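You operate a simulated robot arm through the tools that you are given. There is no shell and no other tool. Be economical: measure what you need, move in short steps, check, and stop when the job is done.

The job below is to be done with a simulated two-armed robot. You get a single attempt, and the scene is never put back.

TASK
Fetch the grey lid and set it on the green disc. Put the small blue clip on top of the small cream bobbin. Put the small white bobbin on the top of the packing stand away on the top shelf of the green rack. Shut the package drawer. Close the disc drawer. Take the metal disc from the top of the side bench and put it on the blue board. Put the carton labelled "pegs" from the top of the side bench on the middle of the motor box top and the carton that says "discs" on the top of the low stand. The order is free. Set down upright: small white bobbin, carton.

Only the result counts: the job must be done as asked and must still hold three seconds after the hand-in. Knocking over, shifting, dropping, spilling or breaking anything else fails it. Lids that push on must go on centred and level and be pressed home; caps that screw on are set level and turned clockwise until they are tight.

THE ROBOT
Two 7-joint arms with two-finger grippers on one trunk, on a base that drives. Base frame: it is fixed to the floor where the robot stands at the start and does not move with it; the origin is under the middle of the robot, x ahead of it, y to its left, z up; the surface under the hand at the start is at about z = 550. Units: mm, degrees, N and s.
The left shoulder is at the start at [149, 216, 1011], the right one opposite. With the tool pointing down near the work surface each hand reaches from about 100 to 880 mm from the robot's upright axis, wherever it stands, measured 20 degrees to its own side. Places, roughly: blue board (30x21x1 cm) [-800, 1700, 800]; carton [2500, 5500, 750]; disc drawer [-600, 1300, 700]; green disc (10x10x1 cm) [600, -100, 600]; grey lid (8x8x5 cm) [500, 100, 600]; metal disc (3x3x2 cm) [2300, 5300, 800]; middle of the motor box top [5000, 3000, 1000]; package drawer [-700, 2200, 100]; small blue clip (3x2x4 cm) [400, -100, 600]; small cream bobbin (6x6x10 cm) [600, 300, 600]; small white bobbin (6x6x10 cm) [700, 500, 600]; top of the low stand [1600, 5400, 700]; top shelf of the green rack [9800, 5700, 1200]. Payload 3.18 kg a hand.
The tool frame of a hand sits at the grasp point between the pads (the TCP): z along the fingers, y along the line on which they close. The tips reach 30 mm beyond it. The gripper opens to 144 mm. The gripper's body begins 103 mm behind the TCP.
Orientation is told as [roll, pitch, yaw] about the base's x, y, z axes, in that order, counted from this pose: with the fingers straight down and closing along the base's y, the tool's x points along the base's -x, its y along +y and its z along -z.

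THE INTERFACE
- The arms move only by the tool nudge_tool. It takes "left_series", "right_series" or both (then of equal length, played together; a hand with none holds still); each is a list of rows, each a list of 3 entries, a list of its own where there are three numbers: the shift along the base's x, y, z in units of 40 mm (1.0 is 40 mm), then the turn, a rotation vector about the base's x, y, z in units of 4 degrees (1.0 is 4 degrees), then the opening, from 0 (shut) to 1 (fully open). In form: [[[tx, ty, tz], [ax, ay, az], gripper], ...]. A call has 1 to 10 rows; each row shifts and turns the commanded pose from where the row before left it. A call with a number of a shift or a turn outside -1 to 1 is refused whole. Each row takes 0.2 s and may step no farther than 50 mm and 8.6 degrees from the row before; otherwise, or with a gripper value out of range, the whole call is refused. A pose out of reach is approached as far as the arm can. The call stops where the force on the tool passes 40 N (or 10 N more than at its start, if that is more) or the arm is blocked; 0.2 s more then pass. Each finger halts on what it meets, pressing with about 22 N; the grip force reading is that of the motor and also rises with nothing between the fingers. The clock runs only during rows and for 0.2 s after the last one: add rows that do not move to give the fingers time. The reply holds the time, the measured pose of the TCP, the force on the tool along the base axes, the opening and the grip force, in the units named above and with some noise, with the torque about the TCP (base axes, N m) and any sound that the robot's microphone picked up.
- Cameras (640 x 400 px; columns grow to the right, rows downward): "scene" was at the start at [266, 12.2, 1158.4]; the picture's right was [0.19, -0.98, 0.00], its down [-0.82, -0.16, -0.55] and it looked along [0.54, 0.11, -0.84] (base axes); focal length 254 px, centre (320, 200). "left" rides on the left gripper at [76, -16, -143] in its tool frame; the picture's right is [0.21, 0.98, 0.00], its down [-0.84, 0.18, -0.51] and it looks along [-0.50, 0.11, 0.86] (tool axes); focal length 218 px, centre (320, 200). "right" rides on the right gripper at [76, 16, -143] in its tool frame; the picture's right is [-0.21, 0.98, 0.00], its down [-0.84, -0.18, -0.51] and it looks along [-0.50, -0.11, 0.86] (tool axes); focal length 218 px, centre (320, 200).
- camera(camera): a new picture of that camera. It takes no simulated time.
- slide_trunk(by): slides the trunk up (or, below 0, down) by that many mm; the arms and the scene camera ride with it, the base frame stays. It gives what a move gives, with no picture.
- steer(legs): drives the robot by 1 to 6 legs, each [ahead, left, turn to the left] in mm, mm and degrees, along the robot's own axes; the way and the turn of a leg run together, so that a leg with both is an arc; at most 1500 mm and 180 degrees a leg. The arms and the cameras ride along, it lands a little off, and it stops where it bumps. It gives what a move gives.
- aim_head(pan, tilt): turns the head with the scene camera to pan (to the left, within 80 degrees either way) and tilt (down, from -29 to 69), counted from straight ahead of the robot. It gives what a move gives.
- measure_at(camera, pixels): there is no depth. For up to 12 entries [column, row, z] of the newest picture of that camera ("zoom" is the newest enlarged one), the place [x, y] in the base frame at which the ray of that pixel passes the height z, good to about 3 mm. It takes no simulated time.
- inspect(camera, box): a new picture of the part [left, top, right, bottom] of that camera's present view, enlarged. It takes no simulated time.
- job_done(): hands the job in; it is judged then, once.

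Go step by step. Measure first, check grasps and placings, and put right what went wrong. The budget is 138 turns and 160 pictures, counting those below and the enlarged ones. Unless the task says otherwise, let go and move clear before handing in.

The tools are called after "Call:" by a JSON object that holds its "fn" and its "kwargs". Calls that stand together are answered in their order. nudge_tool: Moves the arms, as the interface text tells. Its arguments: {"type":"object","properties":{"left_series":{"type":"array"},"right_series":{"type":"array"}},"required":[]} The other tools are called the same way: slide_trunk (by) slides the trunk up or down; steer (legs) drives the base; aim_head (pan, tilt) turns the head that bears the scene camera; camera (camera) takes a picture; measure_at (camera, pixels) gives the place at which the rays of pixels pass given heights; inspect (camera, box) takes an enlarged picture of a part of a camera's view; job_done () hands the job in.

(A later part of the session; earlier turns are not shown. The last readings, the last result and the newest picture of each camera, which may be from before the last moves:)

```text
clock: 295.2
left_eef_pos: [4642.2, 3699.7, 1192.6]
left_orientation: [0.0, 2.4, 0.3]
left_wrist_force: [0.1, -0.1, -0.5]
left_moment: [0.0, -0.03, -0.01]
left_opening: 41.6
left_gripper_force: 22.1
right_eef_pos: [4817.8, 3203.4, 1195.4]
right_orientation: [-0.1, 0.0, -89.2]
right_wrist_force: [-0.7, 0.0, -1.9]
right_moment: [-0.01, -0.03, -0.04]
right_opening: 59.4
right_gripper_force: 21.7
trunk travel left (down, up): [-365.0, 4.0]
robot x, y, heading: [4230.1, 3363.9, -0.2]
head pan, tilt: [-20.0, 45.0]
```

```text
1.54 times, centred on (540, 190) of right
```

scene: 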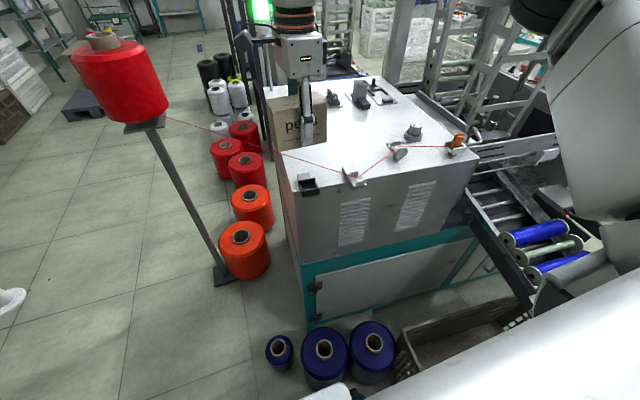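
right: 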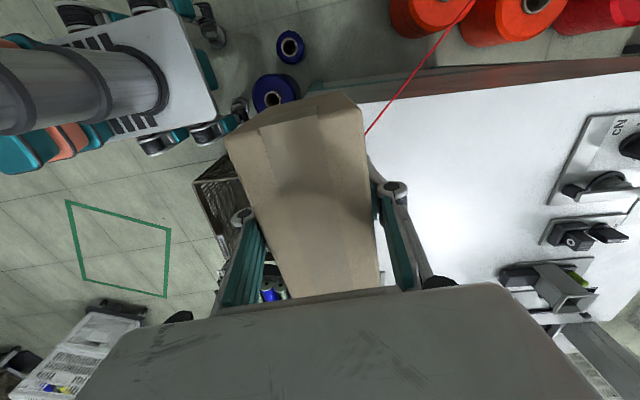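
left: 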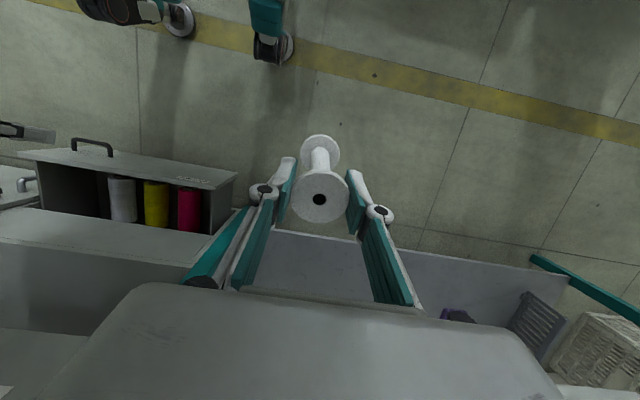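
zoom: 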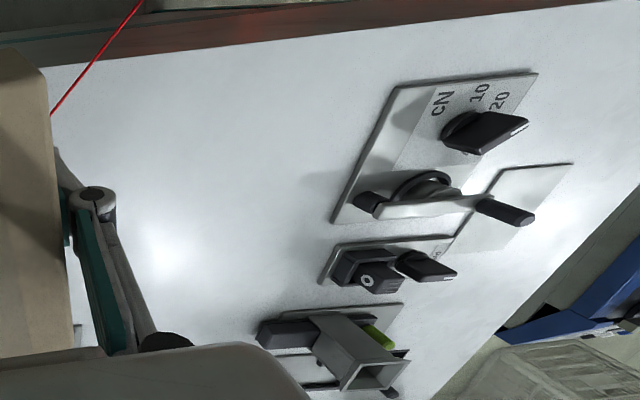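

Call:
{"fn": "measure_at", "kwargs": {"camera": "zoom", "pixels": [[333, 243, 1005], [333, 243, 1050], [320, 284, 1005], [320, 284, 1050], [600, 225, 1005], [600, 225, 1050], [470, 358, 1005], [470, 358, 1050], [200, 50, 1050]]}}

Call:
{"fn": "measure_at", "kwargs": {"camera": "scene", "pixels": [[328, 109, 1005], [328, 109, 1050], [343, 106, 1005], [343, 106, 1050]]}}

```text
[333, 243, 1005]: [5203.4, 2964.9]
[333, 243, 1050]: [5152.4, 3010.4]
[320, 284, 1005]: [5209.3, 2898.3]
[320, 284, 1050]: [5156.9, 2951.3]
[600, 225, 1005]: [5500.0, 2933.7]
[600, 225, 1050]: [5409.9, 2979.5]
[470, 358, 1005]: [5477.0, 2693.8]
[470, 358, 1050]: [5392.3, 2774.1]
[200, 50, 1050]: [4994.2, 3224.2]
```

```text
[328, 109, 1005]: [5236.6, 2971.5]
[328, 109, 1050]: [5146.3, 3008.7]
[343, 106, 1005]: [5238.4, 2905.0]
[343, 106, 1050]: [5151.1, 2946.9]
```

The switch matches at z of about 1050, so the top is at about 1048 and its middle is about [5065,2953]. I'll raise slightly and carry the carton over the thread to that point.

Call:
{"fn": "nudge_tool", "kwargs": {"right_series": [[[0, 0, 0.75], [0, 0, 0], 0.35], [[0.76, -0.775, 0], [0, 0, 0], 0.35], [[0.76, -0.775, 0], [0, 0, 0], 0.35], [[0.76, -0.775, 0], [0, 0, 0], 0.35], [[0.76, -0.775, 0], [0, 0, 0], 0.35], [[0.76, -0.775, 0], [0, 0, 0], 0.35], [[0.76, -0.775, 0], [0, 0, 0], 0.35], [[0.76, -0.775, 0], [0, 0, 0], 0.35], [[0.76, -0.775, 0], [0, 0, 0], 0.35], [[0, 0, 0], [0, 0, 0], 0.35]]}}

Call:
{"fn": "camera", "kwargs": {"camera": "right"}}

Call:
{"fn": "camera", "kwargs": {"camera": "scene"}}

```text
clock: 297.4
left_eef_pos: [4643.3, 3699.2, 1192.5]
left_orientation: [0.0, 2.2, 0.2]
left_wrist_force: [0.0, -0.4, -0.2]
left_moment: [0.0, 0.02, -0.01]
left_opening: 41.3
left_gripper_force: 22.1
right_eef_pos: [4952.7, 3066.7, 1225.8]
right_orientation: [-0.1, -0.1, -89.1]
right_wrist_force: [0.2, -0.4, -2.7]
right_moment: [0.0, 0.0, 0.02]
right_opening: 59.6
right_gripper_force: 22.2
right hand out of reach, approached as far as the arm can: row 6, 7, 8, 9
trunk travel left (down, up): [-365.0, 4.0]
robot x, y, heading: [4232.0, 3358.3, 0.0]
head pan, tilt: [-20.0, 45.0]
```

```text
29 pictures are left
```

right: 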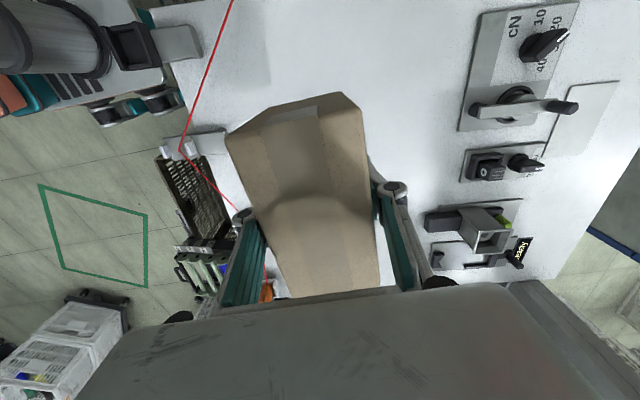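

```text
28 pictures are left
```

scene: 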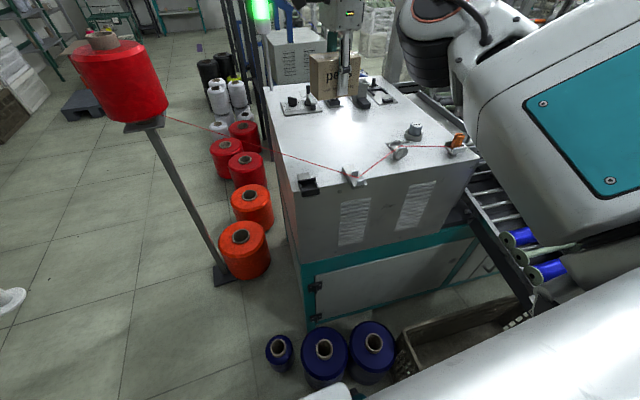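

The arm runs out of reach at [4953,3067]. The base must go about 110 mm ahead and right, so I'll check the clearance to the blue spools and the crate.

Call:
{"fn": "measure_at", "kwargs": {"camera": "scene", "pixels": [[280, 370, 0], [323, 391, 0], [370, 385, 0], [400, 380, 0], [400, 345, 300], [330, 388, 200], [345, 395, 200], [405, 385, 200], [320, 325, 0], [465, 298, 300]]}}

Call:
{"fn": "aim_head", "kwargs": {"pan": -10, "tilt": 69}}

Call:
{"fn": "camera", "kwargs": {"camera": "scene"}}

```text
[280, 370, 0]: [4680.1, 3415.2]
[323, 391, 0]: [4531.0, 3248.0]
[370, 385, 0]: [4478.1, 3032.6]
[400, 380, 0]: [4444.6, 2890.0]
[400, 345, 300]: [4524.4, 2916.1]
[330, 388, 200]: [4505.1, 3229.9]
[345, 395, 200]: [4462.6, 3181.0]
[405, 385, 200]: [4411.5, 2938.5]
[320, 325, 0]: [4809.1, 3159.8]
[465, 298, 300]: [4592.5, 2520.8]
```

```text
clock: 298.3
left_eef_pos: [4641.8, 3698.1, 1192.1]
left_orientation: [0.0, 2.3, 0.2]
left_wrist_force: [0.4, 0.2, -0.8]
left_moment: [0.01, -0.01, 0.01]
left_opening: 41.5
left_gripper_force: 22.4
right_eef_pos: [4952.6, 3066.1, 1225.3]
right_orientation: [-0.1, 0.0, -89.1]
right_wrist_force: [0.9, -0.3, -2.5]
right_moment: [-0.02, 0.0, 0.03]
right_opening: 59.3
right_gripper_force: 22.0
trunk travel left (down, up): [-365.0, 4.0]
robot x, y, heading: [4230.6, 3362.4, -0.1]
head pan, tilt: [-10.0, 68.8]
```

```text
27 pictures are left
```

scene: 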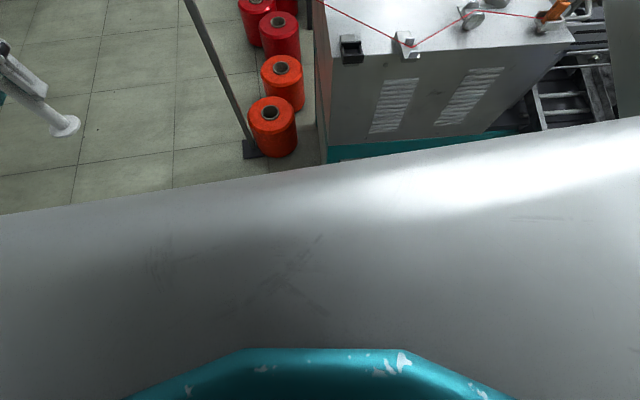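

The spools block moving ahead, but the hand is now past the thread. Reach should improve lower down, so I'll lower to z 1140 and extend again.

Call:
{"fn": "nudge_tool", "kwargs": {"right_series": [[[0, 0, -0.9], [0, 0, 0], 0.35], [[0, 0, -0.9], [0, 0, 0], 0.35], [[0, 0, -0.35], [0, 0, 0], 0.35], [[0.3, -0.3, 0], [0, 0, 0], 0.35], [[0, 0, 0], [0, 0, 0], 0.35]]}}

```text
clock: 299.5
left_eef_pos: [4643.1, 3699.3, 1192.0]
left_orientation: [0.0, 2.2, 0.3]
left_wrist_force: [-0.6, 0.0, -0.4]
left_moment: [-0.03, 0.01, 0.01]
left_opening: 41.5
left_gripper_force: 21.5
right_eef_pos: [4972.7, 3063.1, 1142.8]
right_orientation: [-0.1, 0.1, -89.1]
right_wrist_force: [0.2, 0.7, -1.6]
right_moment: [-0.03, -0.02, 0.01]
right_opening: 59.4
right_gripper_force: 21.9
right hand out of reach, approached as far as the arm can: row 1, 2, 4
trunk travel left (down, up): [-365.0, 4.0]
robot x, y, heading: [4225.5, 3361.6, 0.3]
head pan, tilt: [-10.0, 68.8]
```

Only slightly better. The hand's turned wrist may limit it, so I'll rotate the carton back by 40° and see how far it extends toward the commanded point.

Call:
{"fn": "nudge_tool", "kwargs": {"right_series": [[[0, 0, 0], [0, 0, 1], 0.35], [[0, 0, 0], [0, 0, 1], 0.35], [[0, 0, 0], [0, 0, 1], 0.35], [[0, 0, 0], [0, 0, 1], 0.35], [[0, 0, 0], [0, 0, 1], 0.35], [[0, 0, 0], [0, 0, 1], 0.35], [[0, 0, 0], [0, 0, 1], 0.35], [[0, 0, 0], [0, 0, 1], 0.35], [[0, 0, 0], [0, 0, 1], 0.35], [[0, 0, 0], [0, 0, 1], 0.35]]}}

```text
clock: 301.7
left_eef_pos: [4642.7, 3699.3, 1192.6]
left_orientation: [-0.1, 2.3, 0.2]
left_wrist_force: [0.4, -0.6, 0.5]
left_moment: [-0.01, 0.0, -0.02]
left_opening: 41.5
left_gripper_force: 21.8
right_eef_pos: [4970.5, 3060.9, 1143.1]
right_orientation: [-0.1, 0.0, -49.1]
right_wrist_force: [-0.4, -0.8, -2.0]
right_moment: [-0.03, -0.01, -0.03]
right_opening: 59.5
right_gripper_force: 22.0
trunk travel left (down, up): [-365.0, 4.0]
robot x, y, heading: [4229.3, 3363.0, -0.1]
head pan, tilt: [-10.0, 68.8]
```

Yaw doesn't matter; it's pure reach (about 620 mm from the shoulder). Plan: set the carton down upright at a reachable spot on the top at [4955,2985], its long side pointing outward, then regrasp it with the hand tilted outward, which reaches farther, and shift it to the middle.

Call:
{"fn": "nudge_tool", "kwargs": {"right_series": [[[-0.98, 0.35, 0], [0, 0, 0], 0.35], [[-0.98, 0.35, 0], [0, 0, 0], 0.35], [[-0.98, 0.35, 0], [0, 0, 1], 0.35], [[0, 0, 0], [0, 0, 1], 0.35], [[0, 0, 0], [0, 0, 1], 0.35], [[0, 0, 0], [0, 0, 1], 0.35], [[0, 0, 0], [0, 0, 1], 0.35], [[0, 0, 0], [0, 0, 1], 0.35], [[0, 0, 0], [0, 0, 1], 0.35], [[0, 0, 0], [0, 0, 1], 0.35]]}}

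Call:
{"fn": "aim_head", "kwargs": {"pan": -25, "tilt": 40}}

Call:
{"fn": "camera", "kwargs": {"camera": "scene"}}

```text
clock: 303.9
left_eef_pos: [4642.5, 3699.2, 1193.9]
left_orientation: [0.1, 2.3, 0.1]
left_wrist_force: [0.7, -0.2, 0.2]
left_moment: [0.0, 0.0, 0.0]
left_opening: 41.3
left_gripper_force: 22.1
right_eef_pos: [4852.7, 3102.6, 1142.8]
right_orientation: [-0.1, 0.0, -17.2]
right_wrist_force: [1.2, 0.5, -2.8]
right_moment: [0.0, -0.04, -0.02]
right_opening: 59.3
right_gripper_force: 22.2
trunk travel left (down, up): [-365.0, 4.0]
robot x, y, heading: [4226.8, 3358.7, 0.1]
head pan, tilt: [-10.0, 68.8]
```

```text
clock: 304.9
left_eef_pos: [4642.8, 3700.0, 1193.1]
left_orientation: [0.0, 2.3, 0.2]
left_wrist_force: [-0.8, 0.2, -0.1]
left_moment: [0.0, 0.02, 0.02]
left_opening: 41.3
left_gripper_force: 22.6
right_eef_pos: [4853.4, 3103.5, 1142.7]
right_orientation: [0.0, 0.1, -17.2]
right_wrist_force: [-0.3, -1.0, -1.4]
right_moment: [0.02, -0.02, 0.0]
right_opening: 59.3
right_gripper_force: 21.8
trunk travel left (down, up): [-365.0, 4.0]
robot x, y, heading: [4230.9, 3360.7, -0.1]
head pan, tilt: [-25.0, 40.0]
```

```text
26 pictures are left
```

scene: 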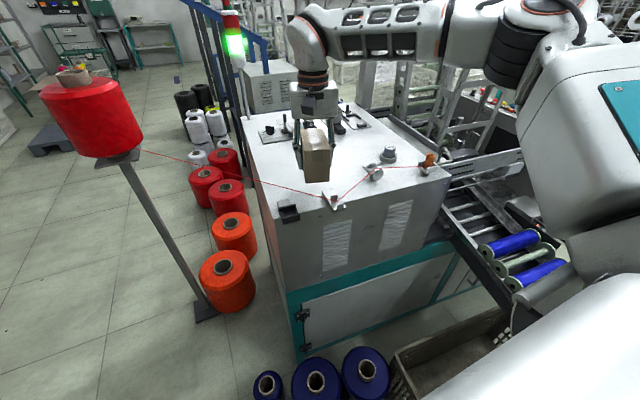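

The hand is at [4853,3103]. I'll raise a bit, then move to [4955,2985] and lower toward the top.

Call:
{"fn": "nudge_tool", "kwargs": {"right_series": [[[0, 0, 0.5], [0, 0, 0], 0.35], [[0.64, -0.74, 0], [0, 0, 0], 0.35], [[0.64, -0.74, 0], [0, 0, 0], 0.35], [[0.64, -0.74, 0], [0, 0, 0], 0.35], [[0.64, -0.74, 0], [0, 0, 0], 0.35], [[0, 0, -0.7], [0, 0, 0], 0.35], [[0, 0, -0.7], [0, 0, 0], 0.35], [[0, 0, 0], [0, 0, 0], 0.35]]}}

```text
clock: 306.6
left_eef_pos: [4641.6, 3699.8, 1193.1]
left_orientation: [0.0, 2.3, 0.2]
left_wrist_force: [-0.5, 0.1, -0.1]
left_moment: [0.02, -0.05, 0.04]
left_opening: 41.3
left_gripper_force: 22.1
right_eef_pos: [4904.7, 3043.3, 1105.8]
right_orientation: [-0.1, 0.0, -17.3]
right_wrist_force: [0.2, 0.4, -1.5]
right_moment: [-0.01, -0.01, -0.02]
right_opening: 59.6
right_gripper_force: 21.9
right hand out of reach, approached as far as the arm can: row 4, 5
trunk travel left (down, up): [-365.0, 4.0]
robot x, y, heading: [4228.5, 3360.9, -0.1]
head pan, tilt: [-25.0, 40.0]
```

At this yaw the reach is even shorter, but the spot [4905,3043] is clear of thread and guides. I'll set the carton down here.

Call:
{"fn": "nudge_tool", "kwargs": {"right_series": [[[0, 0, -0.1], [0, 0, 0], 0.35], [[0, 0, 0], [0, 0, 0], 0.35]]}}

Call:
{"fn": "nudge_tool", "kwargs": {"right_series": [[[0, 0, -0.06], [0, 0, 0], 0.35], [[0, 0, 0], [0, 0, 0], 0.35]]}}

Call:
{"fn": "nudge_tool", "kwargs": {"right_series": [[[0, 0, -0.06], [0, 0, 0], 0.35], [[0, 0, 0], [0, 0, 0], 0.35]]}}

Call:
{"fn": "nudge_tool", "kwargs": {"right_series": [[[0, 0, -0.06], [0, 0, 0], 0.35], [[0, 0, 0], [0, 0, 0], 0.35]]}}

```text
clock: 307.2
left_eef_pos: [4641.9, 3699.6, 1192.4]
left_orientation: [0.0, 2.3, 0.3]
left_wrist_force: [0.4, 0.3, -0.5]
left_moment: [0.0, -0.03, -0.01]
left_opening: 41.4
left_gripper_force: 21.5
right_eef_pos: [4905.2, 3042.9, 1102.8]
right_orientation: [-0.1, 0.1, -17.1]
right_wrist_force: [0.7, -0.2, -1.5]
right_moment: [-0.02, -0.03, 0.0]
right_opening: 59.9
right_gripper_force: 22.2
trunk travel left (down, up): [-365.0, 4.0]
robot x, y, heading: [4228.9, 3359.8, -0.1]
head pan, tilt: [-25.0, 40.0]
```

```text
clock: 307.9
left_eef_pos: [4640.7, 3699.4, 1193.5]
left_orientation: [0.0, 2.3, 0.1]
left_wrist_force: [0.1, -0.3, -1.3]
left_moment: [-0.03, 0.02, 0.0]
left_opening: 41.3
left_gripper_force: 21.8
right_eef_pos: [4904.6, 3043.9, 1099.7]
right_orientation: [-0.1, 0.1, -17.2]
right_wrist_force: [0.5, 0.3, -1.6]
right_moment: [-0.01, 0.0, -0.01]
right_opening: 59.4
right_gripper_force: 22.4
trunk travel left (down, up): [-365.0, 4.0]
robot x, y, heading: [4226.7, 3362.7, -0.3]
head pan, tilt: [-25.0, 40.0]
```

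```text
clock: 308.4
left_eef_pos: [4642.3, 3699.5, 1193.1]
left_orientation: [0.1, 2.3, 0.2]
left_wrist_force: [-0.1, -0.7, 0.0]
left_moment: [0.02, -0.02, 0.06]
left_opening: 41.2
left_gripper_force: 21.5
right_eef_pos: [4904.3, 3042.7, 1099.9]
right_orientation: [-0.1, 0.0, -17.2]
right_wrist_force: [-1.2, -0.6, -2.6]
right_moment: [0.03, -0.03, 0.01]
right_opening: 59.4
right_gripper_force: 22.0
trunk travel left (down, up): [-365.0, 4.0]
robot x, y, heading: [4223.7, 3364.4, 0.3]
head pan, tilt: [-25.0, 40.0]
```

```text
clock: 309.1
left_eef_pos: [4642.2, 3699.8, 1193.1]
left_orientation: [0.1, 2.3, 0.1]
left_wrist_force: [-0.9, 1.4, 0.8]
left_moment: [0.04, -0.01, 0.02]
left_opening: 41.2
left_gripper_force: 21.9
right_eef_pos: [4904.8, 3042.3, 1095.0]
right_orientation: [-0.1, 0.0, -17.2]
right_wrist_force: [0.5, -0.2, -1.7]
right_moment: [-0.04, -0.04, 0.02]
right_opening: 59.4
right_gripper_force: 22.4
trunk travel left (down, up): [-365.0, 4.0]
robot x, y, heading: [4227.6, 3362.2, -0.3]
head pan, tilt: [-25.0, 40.0]
```

Call:
{"fn": "nudge_tool", "kwargs": {"right_series": [[[0, 0, -0.06], [0, 0, 0], 0.35], [[0, 0, 0], [0, 0, 0], 0.35]]}}

Call:
{"fn": "nudge_tool", "kwargs": {"right_series": [[[0, 0, -0.06], [0, 0, 0], 0.35], [[0, 0, 0], [0, 0, 0], 0.35]]}}

Call:
{"fn": "nudge_tool", "kwargs": {"right_series": [[[0, 0, -0.06], [0, 0, 0], 0.35], [[0, 0, 0], [0, 0, 0], 0.35]]}}

Call:
{"fn": "camera", "kwargs": {"camera": "scene"}}

```text
clock: 309.6
left_eef_pos: [4641.3, 3698.1, 1191.9]
left_orientation: [0.1, 2.3, 0.2]
left_wrist_force: [-0.3, -0.8, 0.0]
left_moment: [0.01, 0.0, -0.01]
left_opening: 41.2
left_gripper_force: 21.9
right_eef_pos: [4904.8, 3044.3, 1092.5]
right_orientation: [-0.2, 0.0, -17.3]
right_wrist_force: [-0.1, 0.3, -2.2]
right_moment: [-0.03, 0.02, -0.02]
right_opening: 59.7
right_gripper_force: 22.0
trunk travel left (down, up): [-365.0, 4.0]
robot x, y, heading: [4228.0, 3365.1, -0.2]
head pan, tilt: [-25.0, 40.0]
```

```text
clock: 310.2
left_eef_pos: [4641.3, 3698.8, 1192.0]
left_orientation: [0.0, 2.3, 0.2]
left_wrist_force: [-0.5, -0.5, 0.0]
left_moment: [0.02, 0.01, 0.01]
left_opening: 41.6
left_gripper_force: 21.8
right_eef_pos: [4904.6, 3042.7, 1090.0]
right_orientation: [-0.1, 0.1, -17.2]
right_wrist_force: [-0.2, -0.3, -2.8]
right_moment: [-0.04, -0.03, -0.01]
right_opening: 59.5
right_gripper_force: 22.0
trunk travel left (down, up): [-365.0, 4.0]
robot x, y, heading: [4229.3, 3357.7, 0.2]
head pan, tilt: [-25.0, 40.0]
```

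```text
clock: 310.9
left_eef_pos: [4641.7, 3700.5, 1192.3]
left_orientation: [0.0, 2.3, 0.2]
left_wrist_force: [0.6, 0.2, 0.0]
left_moment: [0.0, 0.03, -0.03]
left_opening: 40.9
left_gripper_force: 22.3
right_eef_pos: [4903.9, 3041.9, 1087.5]
right_orientation: [-0.1, 0.1, -17.2]
right_wrist_force: [-0.1, -0.4, -1.6]
right_moment: [-0.03, 0.0, -0.02]
right_opening: 59.4
right_gripper_force: 22.0
trunk travel left (down, up): [-365.0, 4.0]
robot x, y, heading: [4229.0, 3360.8, -0.1]
head pan, tilt: [-25.0, 40.0]
```

```text
25 pictures are left
```

scene: 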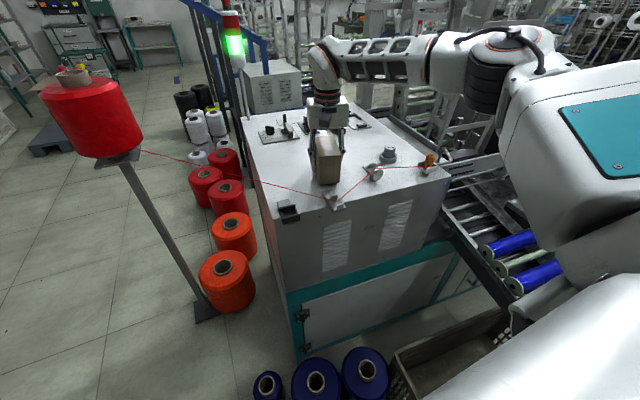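

Call:
{"fn": "nudge_tool", "kwargs": {"right_series": [[[0, 0, -0.08], [0, 0, 0], 0.35], [[0, 0, 0], [0, 0, 0], 0.35]]}}

Call:
{"fn": "nudge_tool", "kwargs": {"right_series": [[[0, 0, -0.08], [0, 0, 0], 0.35], [[0, 0, 0], [0, 0, 0], 0.35]]}}

Call:
{"fn": "nudge_tool", "kwargs": {"right_series": [[[0, 0, -0.08], [0, 0, 0], 0.35], [[0, 0, 0], [0, 0, 0], 0.35]]}}

Call:
{"fn": "nudge_tool", "kwargs": {"right_series": [[[0, 0, -0.08], [0, 0, 0], 0.35], [[0, 0, 0], [0, 0, 0], 0.35]]}}

```text
clock: 311.4
left_eef_pos: [4640.4, 3699.5, 1192.4]
left_orientation: [0.0, 2.2, 0.2]
left_wrist_force: [-0.2, 0.3, -0.6]
left_moment: [0.01, 0.0, -0.01]
left_opening: 41.2
left_gripper_force: 21.7
right_eef_pos: [4904.6, 3044.7, 1083.8]
right_orientation: [-0.2, 0.1, -17.3]
right_wrist_force: [-0.2, 0.2, -2.1]
right_moment: [0.01, 0.01, -0.02]
right_opening: 59.6
right_gripper_force: 22.4
trunk travel left (down, up): [-365.0, 4.0]
robot x, y, heading: [4227.5, 3361.5, 0.1]
head pan, tilt: [-25.0, 40.0]
```

```text
clock: 312.1
left_eef_pos: [4641.3, 3698.7, 1192.6]
left_orientation: [0.0, 2.3, 0.1]
left_wrist_force: [0.4, 0.8, -0.1]
left_moment: [-0.02, 0.02, -0.02]
left_opening: 41.2
left_gripper_force: 22.0
right_eef_pos: [4904.2, 3043.1, 1081.1]
right_orientation: [-0.1, 0.0, -17.2]
right_wrist_force: [-1.2, 0.0, -2.2]
right_moment: [0.02, -0.01, 0.01]
right_opening: 59.4
right_gripper_force: 22.0
trunk travel left (down, up): [-365.0, 4.0]
robot x, y, heading: [4228.1, 3357.8, -0.3]
head pan, tilt: [-25.0, 40.0]
```

```text
clock: 312.6
left_eef_pos: [4641.5, 3699.0, 1192.8]
left_orientation: [0.0, 2.3, 0.2]
left_wrist_force: [0.2, -0.4, -0.5]
left_moment: [-0.03, 0.0, -0.01]
left_opening: 41.3
left_gripper_force: 21.9
right_eef_pos: [4904.3, 3042.2, 1079.2]
right_orientation: [0.0, 0.0, -17.1]
right_wrist_force: [0.5, -0.8, 2.3]
right_moment: [0.17, 0.16, 0.07]
right_opening: 59.7
right_gripper_force: 22.2
trunk travel left (down, up): [-365.0, 4.0]
robot x, y, heading: [4230.7, 3364.9, -0.3]
head pan, tilt: [-25.0, 40.0]
```

```text
clock: 313.2
left_eef_pos: [4640.5, 3699.1, 1192.9]
left_orientation: [0.0, 2.2, 0.1]
left_wrist_force: [0.2, -0.2, 0.1]
left_moment: [-0.01, 0.02, 0.02]
left_opening: 41.3
left_gripper_force: 22.5
right_eef_pos: [4904.0, 3043.3, 1078.7]
right_orientation: [0.1, -0.3, -17.2]
right_wrist_force: [2.1, -4.1, 19.4]
right_moment: [-0.1, 0.11, -0.04]
right_opening: 59.7
right_gripper_force: 22.0
trunk travel left (down, up): [-365.0, 4.0]
robot x, y, heading: [4225.7, 3362.2, -0.3]
head pan, tilt: [-25.0, 40.0]
```

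Contact at TCP 1079, so the top is at z of about 1030. I'll release, lift up, and zoom on the top to fix its true middle.

Call:
{"fn": "nudge_tool", "kwargs": {"right_series": [[[0, 0, 0.05], [0, 0, 0], 0.5], [[0, 0, 0], [0, 0, 0], 0.6], [[0, 0, 0], [0, 0, 0], 0.65], [[0, 0, 0.8], [0, 0, 0], 0.65], [[0, 0, 1], [0, 0, 0], 0.65], [[0, 0, 1], [0, 0, 0], 0.65], [[0, 0, 1], [0, 0, 0], 0.65], [[-0.5, 0.2, 0], [0, 0, 0], 0.65]]}}

Call:
{"fn": "inspect", "kwargs": {"camera": "scene", "box": [230, 90, 470, 240]}}

```text
clock: 315.1
left_eef_pos: [4644.3, 3695.7, 1193.9]
left_orientation: [0.2, 2.4, 0.1]
left_wrist_force: [-0.2, -0.3, -0.2]
left_moment: [0.09, 0.06, -0.02]
left_opening: 41.1
left_gripper_force: 21.7
right_eef_pos: [4868.7, 3038.0, 1203.5]
right_orientation: [0.1, 0.2, -17.4]
right_wrist_force: [-0.5, -1.0, -0.6]
right_moment: [0.11, 0.04, -0.08]
right_opening: 93.6
right_gripper_force: 0.0
right hand out of reach, approached as far as the arm can: row 6, 7
trunk travel left (down, up): [-365.0, 4.0]
robot x, y, heading: [4227.3, 3365.0, 0.0]
head pan, tilt: [-25.0, 40.0]
```

```text
2.67 times, centred on (350, 165) of scene
```

zoom: 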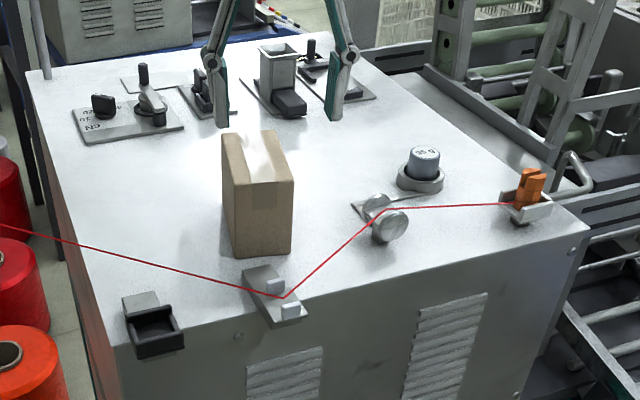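

Call:
{"fn": "measure_at", "kwargs": {"camera": "zoom", "pixels": [[115, 348, 1030], [590, 224, 1030], [28, 75, 1030], [342, 30, 1030], [258, 250, 1030], [231, 254, 1030], [292, 253, 1030], [240, 85, 1030], [200, 125, 1030], [300, 118, 1030], [370, 225, 1030], [290, 300, 1030]]}}

```text
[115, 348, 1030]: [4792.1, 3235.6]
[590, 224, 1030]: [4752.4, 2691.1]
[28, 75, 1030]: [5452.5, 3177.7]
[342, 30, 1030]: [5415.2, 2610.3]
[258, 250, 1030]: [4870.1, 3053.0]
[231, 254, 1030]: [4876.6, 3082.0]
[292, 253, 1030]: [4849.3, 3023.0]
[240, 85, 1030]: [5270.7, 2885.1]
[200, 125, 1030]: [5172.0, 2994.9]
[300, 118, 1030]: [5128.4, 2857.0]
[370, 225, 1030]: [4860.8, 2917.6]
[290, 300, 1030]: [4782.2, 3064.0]
```

The free middle, between pegs (x about 4860) and switches (x about 5130+), is around [5020,2965], close to the given [5000,3000]. I'll tilt the empty hand 36° outward for the regrasp.

Call:
{"fn": "nudge_tool", "kwargs": {"right_series": [[[0, 0, 0], [-0.29, -0.956, 0], 0.75], [[0, 0, 0], [-0.29, -0.956, 0], 0.75], [[0, 0, 0], [-0.29, -0.956, 0], 0.75], [[0, 0, 0], [-0.29, -0.956, 0], 0.75], [[0, 0, 0], [-0.29, -0.956, 0], 0.75], [[0, 0, 0], [-0.29, -0.956, 0], 0.75], [[0, 0, 0], [-0.29, -0.956, 0], 0.75], [[0, 0, 0], [-0.29, -0.956, 0], 0.75], [[0, 0, 0], [-0.29, -0.956, 0], 0.75], [[0, 0, 0], [0, 0, 0], 0.75]]}}

Call:
{"fn": "camera", "kwargs": {"camera": "right"}}

```text
clock: 317.2
left_eef_pos: [4641.6, 3699.3, 1191.8]
left_orientation: [-0.1, 2.3, 0.2]
left_wrist_force: [-1.0, 0.4, -0.4]
left_moment: [-0.01, -0.01, -0.01]
left_opening: 41.1
left_gripper_force: 22.5
right_eef_pos: [4868.6, 3042.5, 1205.9]
right_orientation: [0.1, -35.9, -17.2]
right_wrist_force: [0.0, 0.6, 1.0]
right_moment: [-0.02, -0.02, -0.01]
right_opening: 108.1
right_gripper_force: 0.0
trunk travel left (down, up): [-365.0, 4.0]
robot x, y, heading: [4229.1, 3361.6, 0.0]
head pan, tilt: [-25.0, 40.0]
```

```text
23 pictures are left
```

right: 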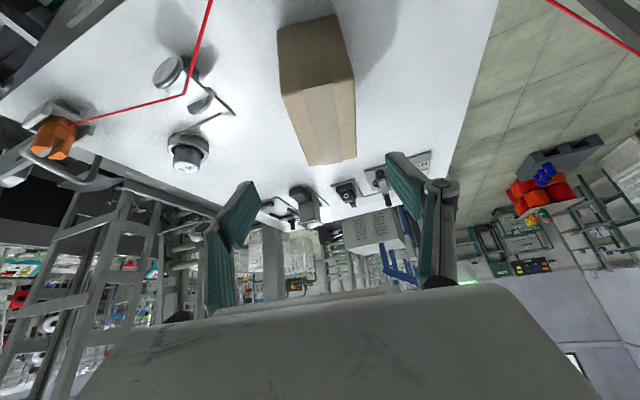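

Call:
{"fn": "measure_at", "kwargs": {"camera": "right", "pixels": [[285, 96, 1115], [354, 80, 1115], [356, 155, 1115], [309, 165, 1115], [278, 30, 1030], [336, 15, 1030], [325, 122, 1115]]}}

```text
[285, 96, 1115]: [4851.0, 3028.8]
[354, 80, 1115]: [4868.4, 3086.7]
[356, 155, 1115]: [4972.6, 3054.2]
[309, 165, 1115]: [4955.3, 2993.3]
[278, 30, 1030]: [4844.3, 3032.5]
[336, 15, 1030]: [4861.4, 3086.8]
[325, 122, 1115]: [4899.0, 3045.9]
```

Carton centre is [4912,3041] with yaw -17.6°. I'll descend around it with the tilted hand and close.

Call:
{"fn": "nudge_tool", "kwargs": {"right_series": [[[0.6, -0.03, -0.3], [0, 0, 0], 0.75], [[0.5, 0, -0.9], [0, 0, 0], 0.75], [[0, 0, -1], [0, 0, 0], 0.75], [[0, 0, -1], [0, 0, 0], 0.75], [[0, 0, 0], [0, 0, 0], 0.6], [[0, 0, 0], [0, 0, 0], 0.5], [[0, 0, 0], [0, 0, 0], 0.4], [[0, 0, 0], [0, 0, 0], 0.35], [[0, 0, 0], [0, 0, 0], 0.35]]}}

Call:
{"fn": "camera", "kwargs": {"camera": "right"}}

```text
clock: 319.2
left_eef_pos: [4641.9, 3700.4, 1192.9]
left_orientation: [0.0, 2.3, 0.2]
left_wrist_force: [0.7, -1.1, 0.8]
left_moment: [0.01, 0.03, -0.01]
left_opening: 41.5
left_gripper_force: 21.6
right_eef_pos: [4911.7, 3039.6, 1079.6]
right_orientation: [0.2, -35.8, -17.2]
right_wrist_force: [0.0, 1.4, -0.3]
right_moment: [0.07, -0.1, -0.01]
right_opening: 59.5
right_gripper_force: 22.2
trunk travel left (down, up): [-365.0, 4.0]
robot x, y, heading: [4225.7, 3364.4, -0.1]
head pan, tilt: [-25.0, 40.0]
```

```text
22 pictures are left
```

right: 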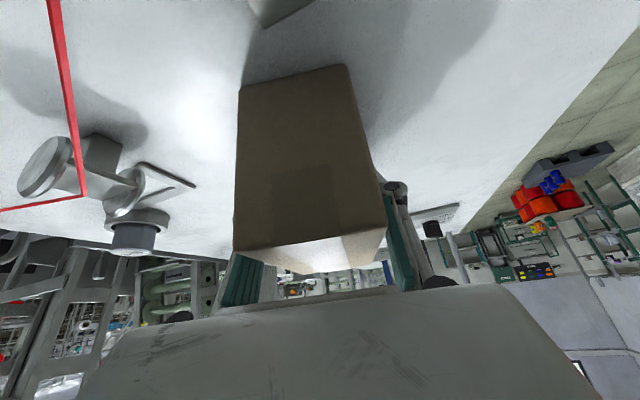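

Gripped. I'll lift 20 mm and move [+108,-75] to the middle, then lower almost to contact.

Call:
{"fn": "nudge_tool", "kwargs": {"right_series": [[[0, 0, 0.5], [0, 0, 0], 0.35], [[0.68, -0.47, 0], [0, 0, 0], 0.35], [[0.68, -0.47, 0], [0, 0, 0], 0.35], [[0.68, -0.47, 0], [0, 0, 0], 0.35], [[0.68, -0.47, 0], [0, 0, 0], 0.35], [[0, 0, 0], [0, 0, 0], 0.35]]}}

Call:
{"fn": "inspect", "kwargs": {"camera": "scene", "box": [230, 90, 470, 240]}}

```text
clock: 320.6
left_eef_pos: [4642.0, 3699.5, 1191.3]
left_orientation: [0.0, 2.2, 0.3]
left_wrist_force: [-0.8, -0.6, -0.3]
left_moment: [-0.02, -0.01, 0.0]
left_opening: 41.5
left_gripper_force: 21.7
right_eef_pos: [5021.0, 2964.4, 1098.5]
right_orientation: [0.1, -35.8, -17.3]
right_wrist_force: [0.4, 0.8, -2.6]
right_moment: [0.02, -0.03, -0.01]
right_opening: 59.3
right_gripper_force: 21.9
trunk travel left (down, up): [-365.0, 4.0]
robot x, y, heading: [4229.3, 3361.4, -0.1]
head pan, tilt: [-25.0, 40.0]
```

```text
2.67 times, centred on (350, 165) of scene
```

zoom: 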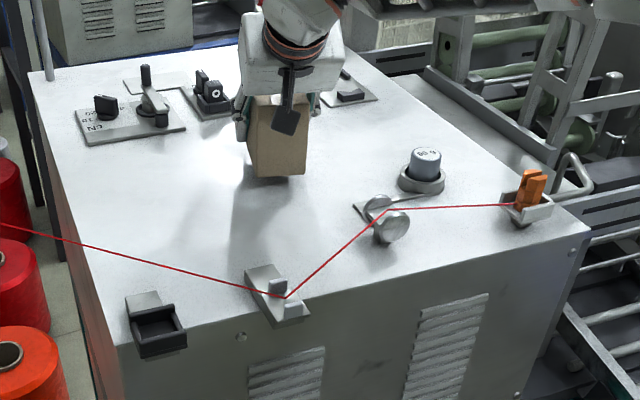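

The carton hovers right about the middle of the top. I'll lower it finely.

Call:
{"fn": "nudge_tool", "kwargs": {"right_series": [[[0, 0, -0.25], [0, 0, 0], 0.35], [[0, 0, -0.15], [0, 0, 0], 0.35], [[0, 0, 0], [0, 0, 0], 0.35]]}}

Call:
{"fn": "nudge_tool", "kwargs": {"right_series": [[[0, 0, -0.05], [0, 0, 0], 0.35], [[0, 0, 0], [0, 0, 0], 0.35]]}}

Call:
{"fn": "nudge_tool", "kwargs": {"right_series": [[[0, 0, -0.05], [0, 0, 0], 0.35], [[0, 0, 0], [0, 0, 0], 0.35]]}}

```text
clock: 321.4
left_eef_pos: [4641.4, 3697.8, 1191.5]
left_orientation: [0.0, 2.3, 0.3]
left_wrist_force: [-0.2, -0.4, -0.5]
left_moment: [-0.01, 0.01, -0.02]
left_opening: 41.6
left_gripper_force: 21.9
right_eef_pos: [5022.7, 2964.9, 1080.6]
right_orientation: [0.3, -35.9, -17.3]
right_wrist_force: [0.5, 0.6, -2.3]
right_moment: [0.0, -0.03, 0.01]
right_opening: 59.7
right_gripper_force: 22.1
trunk travel left (down, up): [-365.0, 4.0]
robot x, y, heading: [4227.9, 3359.4, -0.1]
head pan, tilt: [-25.0, 40.0]
```

```text
clock: 322.1
left_eef_pos: [4642.4, 3698.4, 1193.1]
left_orientation: [0.0, 2.3, 0.2]
left_wrist_force: [-0.5, -0.8, -0.5]
left_moment: [0.0, 0.03, 0.02]
left_opening: 41.3
left_gripper_force: 22.2
right_eef_pos: [5020.3, 2965.9, 1080.0]
right_orientation: [0.2, -35.9, -17.3]
right_wrist_force: [-0.2, -0.4, -2.5]
right_moment: [0.01, -0.05, 0.0]
right_opening: 59.2
right_gripper_force: 22.1
trunk travel left (down, up): [-365.0, 4.0]
robot x, y, heading: [4226.3, 3361.5, -0.2]
head pan, tilt: [-25.0, 40.0]
```

```text
clock: 322.6
left_eef_pos: [4641.3, 3699.1, 1193.6]
left_orientation: [0.0, 2.3, 0.2]
left_wrist_force: [0.3, -0.3, 0.1]
left_moment: [0.0, 0.01, 0.02]
left_opening: 41.2
left_gripper_force: 22.6
right_eef_pos: [5022.1, 2964.7, 1079.0]
right_orientation: [0.1, -35.9, -17.3]
right_wrist_force: [0.5, -0.6, 0.5]
right_moment: [0.08, 0.09, 0.0]
right_opening: 59.2
right_gripper_force: 22.4
trunk travel left (down, up): [-365.0, 4.0]
robot x, y, heading: [4224.9, 3359.9, -0.0]
head pan, tilt: [-25.0, 40.0]
```

It's touching down. I'll release and lift straight out.

Call:
{"fn": "nudge_tool", "kwargs": {"right_series": [[[0, 0, -0.03], [0, 0, 0], 0.35], [[0, 0, 0], [0, 0, 0], 0.45], [[0, 0, 0], [0, 0, 0], 0.55], [[0, 0, 0], [0, 0, 0], 0.6], [[0, 0, 0.8], [0, 0, 0], 0.6], [[0, 0, 1], [0, 0, 0], 0.6], [[0, 0, 1], [0, 0, 0], 0.6], [[0, 0, 0.7], [0, 0, 0], 0.6], [[-0.8, 0.5, 0], [0, 0, 0], 0.6], [[-0.8, 0.5, 0], [0, 0, 0], 0.6]]}}

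Call:
{"fn": "nudge_tool", "kwargs": {"right_series": [[[-0.8, 0.5, 0.1], [0.29, 0.956, 0], 0.6], [[-0.8, 0.5, 0.1], [0.29, 0.956, 0], 0.6], [[-0.8, 0.5, 0], [0.29, 0.956, 0], 0.6], [[-0.8, 0.3, 0], [0.29, 0.956, 0], 0.6], [[-0.8, 0, 0], [0.29, 0.956, 0], 0.6], [[-0.5, 0, 0], [0.29, 0.956, 0], 0.6], [[0, 0, 0], [0.29, 0.956, 0], 0.6], [[0, 0, 0], [0.29, 0.956, 0], 0.6], [[0, 0, 0], [0.29, 0.956, 0], 0.6]]}}

Call:
{"fn": "inspect", "kwargs": {"camera": "scene", "box": [230, 90, 470, 240]}}

```text
clock: 324.9
left_eef_pos: [4641.6, 3699.9, 1191.9]
left_orientation: [0.0, 2.4, 0.3]
left_wrist_force: [0.5, -0.9, 0.0]
left_moment: [0.0, -0.04, 0.0]
left_opening: 41.3
left_gripper_force: 22.1
right_eef_pos: [4955.3, 3006.3, 1218.3]
right_orientation: [0.2, -36.0, -17.3]
right_wrist_force: [-0.2, -0.1, 0.8]
right_moment: [0.0, 0.01, -0.01]
right_opening: 86.6
right_gripper_force: 0.0
trunk travel left (down, up): [-365.0, 4.0]
robot x, y, heading: [4227.8, 3361.1, -0.1]
head pan, tilt: [-25.0, 40.0]
```

```text
clock: 326.9
left_eef_pos: [4642.3, 3700.2, 1192.4]
left_orientation: [-0.1, 2.3, 0.2]
left_wrist_force: [0.9, 0.1, -0.4]
left_moment: [-0.01, 0.0, -0.01]
left_opening: 41.4
left_gripper_force: 21.8
right_eef_pos: [4778.1, 3076.8, 1225.2]
right_orientation: [-0.1, 0.0, -17.3]
right_wrist_force: [0.2, 0.1, 0.9]
right_moment: [0.0, 0.01, -0.04]
right_opening: 86.5
right_gripper_force: 0.0
trunk travel left (down, up): [-365.0, 4.0]
robot x, y, heading: [4225.6, 3362.7, 0.2]
head pan, tilt: [-25.0, 40.0]
```

```text
2.67 times, centred on (350, 165) of scene
```

zoom: 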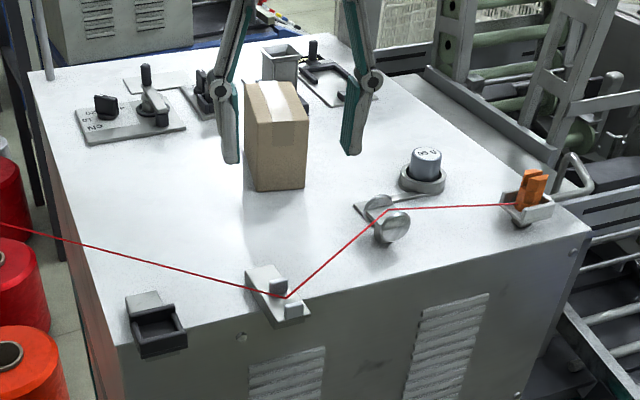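

Pegs stands upright in the middle of the motor box top. Now for the rack: I'll back off, strafe left and look ahead down the aisle.

Call:
{"fn": "steer", "kwargs": {"legs": [[-400, 0, 0], [0, 1000, 0]]}}

Call:
{"fn": "aim_head", "kwargs": {"pan": 12, "tilt": 15}}

Call:
{"fn": "camera", "kwargs": {"camera": "scene"}}

```text
clock: 338.0
left_eef_pos: [4241.1, 4697.1, 1192.7]
left_orientation: [0.0, 2.3, 0.1]
left_wrist_force: [0.6, -0.6, 0.3]
left_moment: [-0.01, 0.0, 0.01]
left_opening: 41.4
left_gripper_force: 22.0
right_eef_pos: [4375.7, 4074.1, 1225.1]
right_orientation: [-0.2, 0.0, -17.4]
right_wrist_force: [0.7, -0.5, -0.1]
right_moment: [0.02, -0.01, 0.0]
right_opening: 86.5
right_gripper_force: 0.1
trunk travel left (down, up): [-365.0, 4.0]
robot x, y, heading: [3822.4, 4359.0, -0.3]
head pan, tilt: [-25.0, 40.0]
```

```text
clock: 339.1
left_eef_pos: [4241.1, 4697.1, 1191.9]
left_orientation: [0.0, 2.3, 0.1]
left_wrist_force: [0.2, 0.6, -0.1]
left_moment: [0.05, 0.0, -0.02]
left_opening: 41.1
left_gripper_force: 22.3
right_eef_pos: [4374.1, 4074.7, 1224.5]
right_orientation: [-0.1, 0.0, -17.2]
right_wrist_force: [-0.2, -0.8, 0.5]
right_moment: [0.0, 0.0, 0.01]
right_opening: 86.6
right_gripper_force: 0.0
trunk travel left (down, up): [-365.0, 4.0]
robot x, y, heading: [3825.6, 4360.7, -0.2]
head pan, tilt: [12.0, 15.0]
```

```text
19 pictures are left
```

scene: 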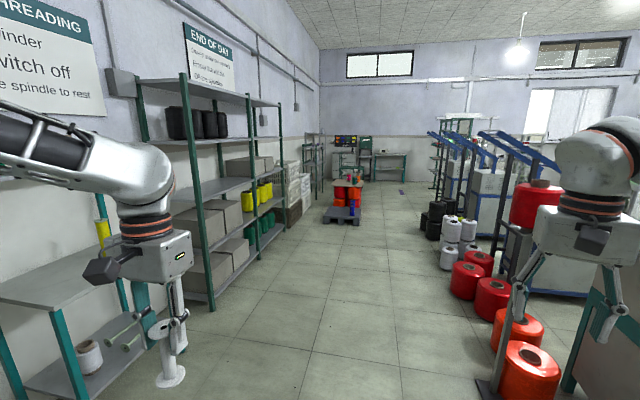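

The aisle is clear. The green rack should be at column 315, so I'll zoom there and measure the pallet in the way.

Call:
{"fn": "inspect", "kwargs": {"camera": "scene", "box": [270, 115, 430, 235]}}

Call:
{"fn": "measure_at", "kwargs": {"camera": "scene", "pixels": [[343, 226, 0], [325, 222, 0], [362, 222, 0], [318, 210, 0], [290, 232, 0], [440, 240, 0], [305, 200, 0], [322, 195, 0]]}}

```text
3.33 times, centred on (350, 175) of scene
```

zoom: 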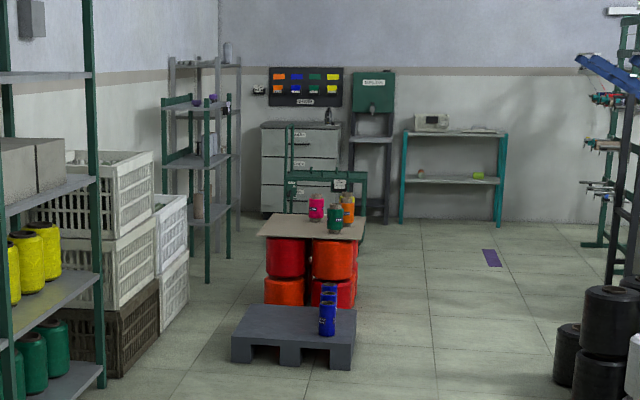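

```text
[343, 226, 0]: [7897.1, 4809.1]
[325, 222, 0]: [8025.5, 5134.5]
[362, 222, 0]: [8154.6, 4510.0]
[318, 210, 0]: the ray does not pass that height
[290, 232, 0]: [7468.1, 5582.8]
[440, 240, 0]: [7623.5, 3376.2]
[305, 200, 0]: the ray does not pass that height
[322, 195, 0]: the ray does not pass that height
```

The green rack (zoom (162–232, 95–285)) is open on top, with a raised side rail. I'll drive past the pallet on its right side.

Call:
{"fn": "steer", "kwargs": {"legs": [[1500, 0, 0], [1200, -380, 0], [1500, 0, 0], [1300, 0, 0]]}}

Call:
{"fn": "aim_head", "kwargs": {"pan": 60, "tilt": 20}}

Call:
{"fn": "camera", "kwargs": {"camera": "scene"}}

```text
clock: 365.5
left_eef_pos: [9728.1, 4327.6, 1192.3]
left_orientation: [0.0, 2.3, 0.2]
left_wrist_force: [-0.4, 0.3, -0.2]
left_moment: [-0.01, 0.02, 0.01]
left_opening: 41.4
left_gripper_force: 22.4
right_eef_pos: [9864.6, 3705.6, 1225.4]
right_orientation: [0.0, 0.0, -17.1]
right_wrist_force: [0.4, 0.7, 0.9]
right_moment: [-0.02, 0.0, 0.02]
right_opening: 86.1
right_gripper_force: 0.1
trunk travel left (down, up): [-365.0, 4.0]
robot x, y, heading: [9312.9, 3988.2, 0.0]
head pan, tilt: [12.0, 15.0]
```

```text
clock: 366.7
left_eef_pos: [9727.8, 4327.0, 1193.3]
left_orientation: [0.1, 2.3, 0.1]
left_wrist_force: [0.8, 0.1, -0.8]
left_moment: [-0.01, -0.02, 0.0]
left_opening: 41.2
left_gripper_force: 21.7
right_eef_pos: [9863.4, 3704.6, 1224.7]
right_orientation: [-0.1, 0.1, -17.2]
right_wrist_force: [0.0, 0.9, -0.4]
right_moment: [0.01, 0.02, -0.01]
right_opening: 86.2
right_gripper_force: 0.0
trunk travel left (down, up): [-365.0, 4.0]
robot x, y, heading: [9313.1, 3992.5, -0.2]
head pan, tilt: [60.0, 20.0]
```

```text
17 pictures are left
```

scene: 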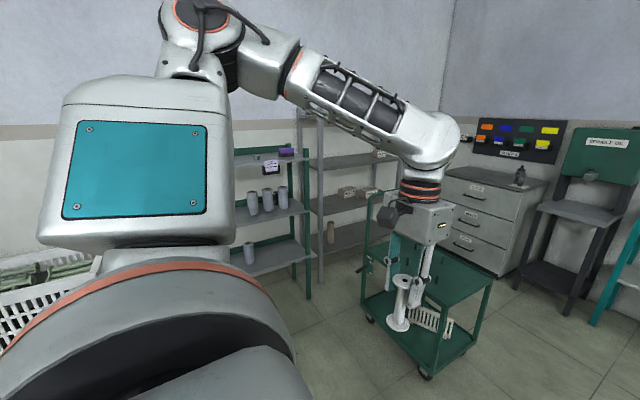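

The rack stands against the wall facing the aisle; a green cart stands to its right. I'll turn left 90° to face it.

Call:
{"fn": "steer", "kwargs": {"legs": [[0, 0, 90]]}}

Call:
{"fn": "aim_head", "kwargs": {"pan": -10, "tilt": 18}}

Call:
{"fn": "camera", "kwargs": {"camera": "scene"}}

```text
clock: 371.0
left_eef_pos: [8969.0, 4399.4, 1193.1]
left_orientation: [0.0, 2.3, 91.0]
left_wrist_force: [-0.6, -1.0, -0.2]
left_moment: [0.0, 0.02, 0.02]
left_opening: 41.2
left_gripper_force: 22.1
right_eef_pos: [9589.8, 4543.3, 1225.3]
right_orientation: [-0.1, 0.0, 73.6]
right_wrist_force: [-0.9, 0.3, 0.7]
right_moment: [-0.03, 0.0, 0.01]
right_opening: 86.3
right_gripper_force: 0.1
trunk travel left (down, up): [-365.0, 4.0]
robot x, y, heading: [9315.8, 3990.0, 90.5]
head pan, tilt: [60.0, 20.0]
```

```text
clock: 372.4
left_eef_pos: [8969.6, 4398.5, 1192.6]
left_orientation: [0.0, 2.4, 91.1]
left_wrist_force: [-0.1, -0.3, -0.3]
left_moment: [0.05, -0.01, 0.0]
left_opening: 41.3
left_gripper_force: 21.8
right_eef_pos: [9589.2, 4544.0, 1225.8]
right_orientation: [-0.1, -0.1, 73.6]
right_wrist_force: [0.4, 0.3, 0.3]
right_moment: [0.02, -0.01, 0.0]
right_opening: 86.5
right_gripper_force: 0.0
trunk travel left (down, up): [-365.0, 4.0]
robot x, y, heading: [9309.8, 3990.2, 90.6]
head pan, tilt: [-10.0, 18.0]
```

```text
16 pictures are left
5 turns are left
```

scene: 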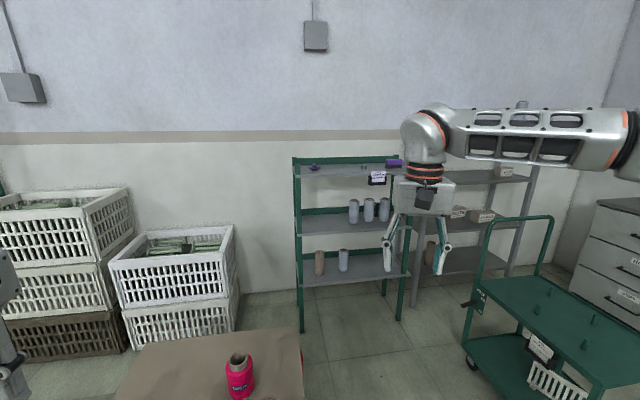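

Only 5 turns remain, so I must batch. I'll measure the rack's top shelf (front edge around (298,178)–(400,172)) in this view, raise the left hand, drive to face the rack clear of the table and cart, and take the two pictures I need.

Call:
{"fn": "measure_at", "kwargs": {"camera": "scene", "pixels": [[298, 178, 1100], [298, 178, 1150], [298, 178, 1200], [345, 176, 1100], [345, 176, 1150], [345, 176, 1200], [345, 166, 1150], [345, 166, 1200], [302, 333, 0], [400, 320, 0], [314, 168, 1150], [393, 164, 1150]]}}

Call:
{"fn": "nudge_tool", "kwargs": {"left_series": [[[0, 0, 0.95], [0, 0, 0], 0.2], [[0, 0, 0.95], [0, 0, 0], 0.2], [[0, 0, 0.95], [0, 0, 0], 0.2], [[0, 0, 0], [0, 0, 0], 0.2]]}}

Call:
{"fn": "steer", "kwargs": {"legs": [[0, -590, 0], [1000, 0, 0]]}}

Call:
{"fn": "aim_head", "kwargs": {"pan": 10, "tilt": 25}}

Call:
{"fn": "camera", "kwargs": {"camera": "scene"}}

Call:
{"fn": "camera", "kwargs": {"camera": "left"}}

Call:
{"fn": "measure_at", "kwargs": {"camera": "scene", "pixels": [[320, 200, 1100], [320, 200, 1150], [320, 200, 1200], [320, 180, 1150], [320, 220, 1150], [250, 200, 1150], [200, 200, 1150], [250, 220, 1150], [250, 180, 1150], [250, 240, 1150], [400, 200, 1150], [150, 200, 1150]]}}

Call:
{"fn": "measure_at", "kwargs": {"camera": "left", "pixels": [[320, 200, 1100], [320, 200, 1150], [320, 200, 1200], [320, 240, 1150], [320, 240, 1200], [320, 270, 1150], [400, 240, 1150], [240, 240, 1150], [320, 120, 1150], [320, 120, 1200], [500, 200, 1150], [140, 200, 1150]]}}

```text
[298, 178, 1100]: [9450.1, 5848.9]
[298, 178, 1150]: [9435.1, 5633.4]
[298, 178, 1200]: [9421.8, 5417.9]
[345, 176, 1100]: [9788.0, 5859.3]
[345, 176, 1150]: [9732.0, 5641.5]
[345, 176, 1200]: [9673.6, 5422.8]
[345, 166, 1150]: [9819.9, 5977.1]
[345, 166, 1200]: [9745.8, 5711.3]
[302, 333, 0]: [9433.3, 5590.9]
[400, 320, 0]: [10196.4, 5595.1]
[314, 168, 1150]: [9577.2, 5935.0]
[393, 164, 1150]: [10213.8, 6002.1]
```

```text
clock: 373.4
left_eef_pos: [8967.4, 4400.6, 1255.1]
left_orientation: [-0.1, 2.3, 91.1]
left_wrist_force: [0.0, 0.0, -0.1]
left_moment: [0.01, -0.04, 0.05]
left_opening: 41.4
left_gripper_force: 22.4
left hand out of reach, approached as far as the arm can: row 2, 3
right_eef_pos: [9586.8, 4545.0, 1225.9]
right_orientation: [-0.2, 0.1, 73.7]
right_wrist_force: [0.1, 0.9, -0.3]
right_moment: [-0.04, -0.06, 0.01]
right_opening: 86.4
right_gripper_force: 0.1
trunk travel left (down, up): [-365.0, 4.0]
robot x, y, heading: [9313.4, 3991.6, 90.9]
head pan, tilt: [-10.0, 18.0]
```

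```text
clock: 383.8
left_eef_pos: [9537.9, 5392.9, 1255.1]
left_orientation: [0.0, 2.2, 91.5]
left_wrist_force: [-0.7, 0.2, 0.0]
left_moment: [0.01, 0.01, 0.01]
left_opening: 41.2
left_gripper_force: 22.0
right_eef_pos: [10157.1, 5543.6, 1225.0]
right_orientation: [-0.1, 0.1, 74.2]
right_wrist_force: [0.5, 0.1, -1.1]
right_moment: [-0.04, -0.02, 0.04]
right_opening: 86.3
right_gripper_force: 0.2
trunk travel left (down, up): [-365.0, 4.0]
robot x, y, heading: [9883.3, 4984.3, 91.0]
head pan, tilt: [-10.0, 18.0]
```

```text
clock: 384.6
left_eef_pos: [9540.4, 5393.8, 1255.4]
left_orientation: [0.0, 2.2, 91.4]
left_wrist_force: [0.6, 0.0, -1.1]
left_moment: [-0.02, 0.0, -0.02]
left_opening: 41.4
left_gripper_force: 22.5
right_eef_pos: [10156.0, 5543.8, 1225.2]
right_orientation: [-0.1, 0.0, 74.0]
right_wrist_force: [0.3, 0.5, 0.5]
right_moment: [-0.02, 0.0, 0.0]
right_opening: 86.7
right_gripper_force: 0.0
trunk travel left (down, up): [-365.0, 4.0]
robot x, y, heading: [9883.3, 4987.0, 91.2]
head pan, tilt: [10.0, 25.0]
```

```text
15 pictures are left
```

scene: 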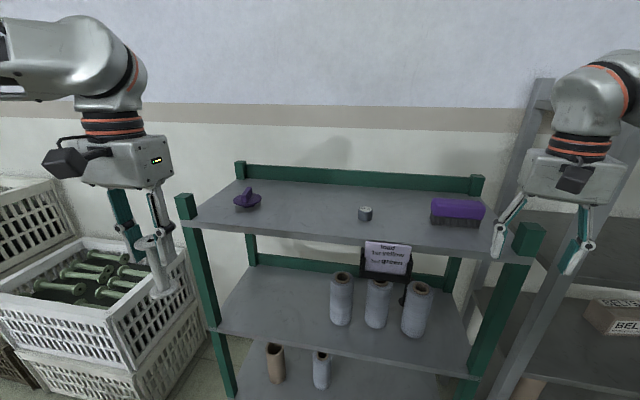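

```text
14 pictures are left
```

left: 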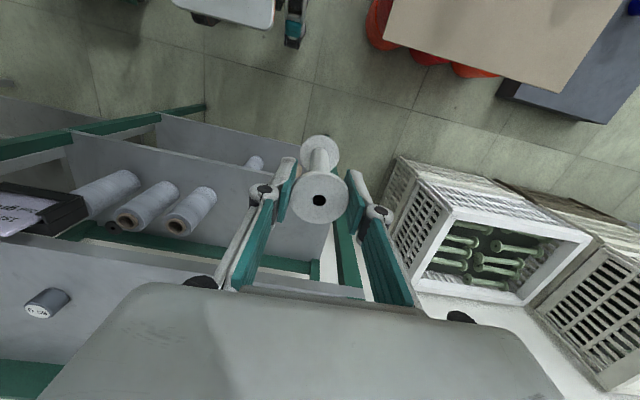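

```text
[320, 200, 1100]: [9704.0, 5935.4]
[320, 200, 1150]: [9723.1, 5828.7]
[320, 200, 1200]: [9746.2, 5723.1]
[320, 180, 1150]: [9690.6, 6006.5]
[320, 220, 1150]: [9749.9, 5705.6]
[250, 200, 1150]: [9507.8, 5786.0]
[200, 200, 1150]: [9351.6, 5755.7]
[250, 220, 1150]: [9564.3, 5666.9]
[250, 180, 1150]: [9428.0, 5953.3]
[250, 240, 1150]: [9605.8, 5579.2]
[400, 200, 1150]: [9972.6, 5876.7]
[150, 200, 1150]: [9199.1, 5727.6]
```

```text
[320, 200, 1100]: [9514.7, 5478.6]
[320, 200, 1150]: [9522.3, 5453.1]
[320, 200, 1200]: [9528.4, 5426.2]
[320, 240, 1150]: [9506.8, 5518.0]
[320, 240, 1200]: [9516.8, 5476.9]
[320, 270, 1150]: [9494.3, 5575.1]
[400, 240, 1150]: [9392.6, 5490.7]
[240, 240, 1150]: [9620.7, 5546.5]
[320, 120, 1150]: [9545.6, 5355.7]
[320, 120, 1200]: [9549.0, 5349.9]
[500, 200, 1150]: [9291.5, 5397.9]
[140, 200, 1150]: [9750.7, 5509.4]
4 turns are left
```

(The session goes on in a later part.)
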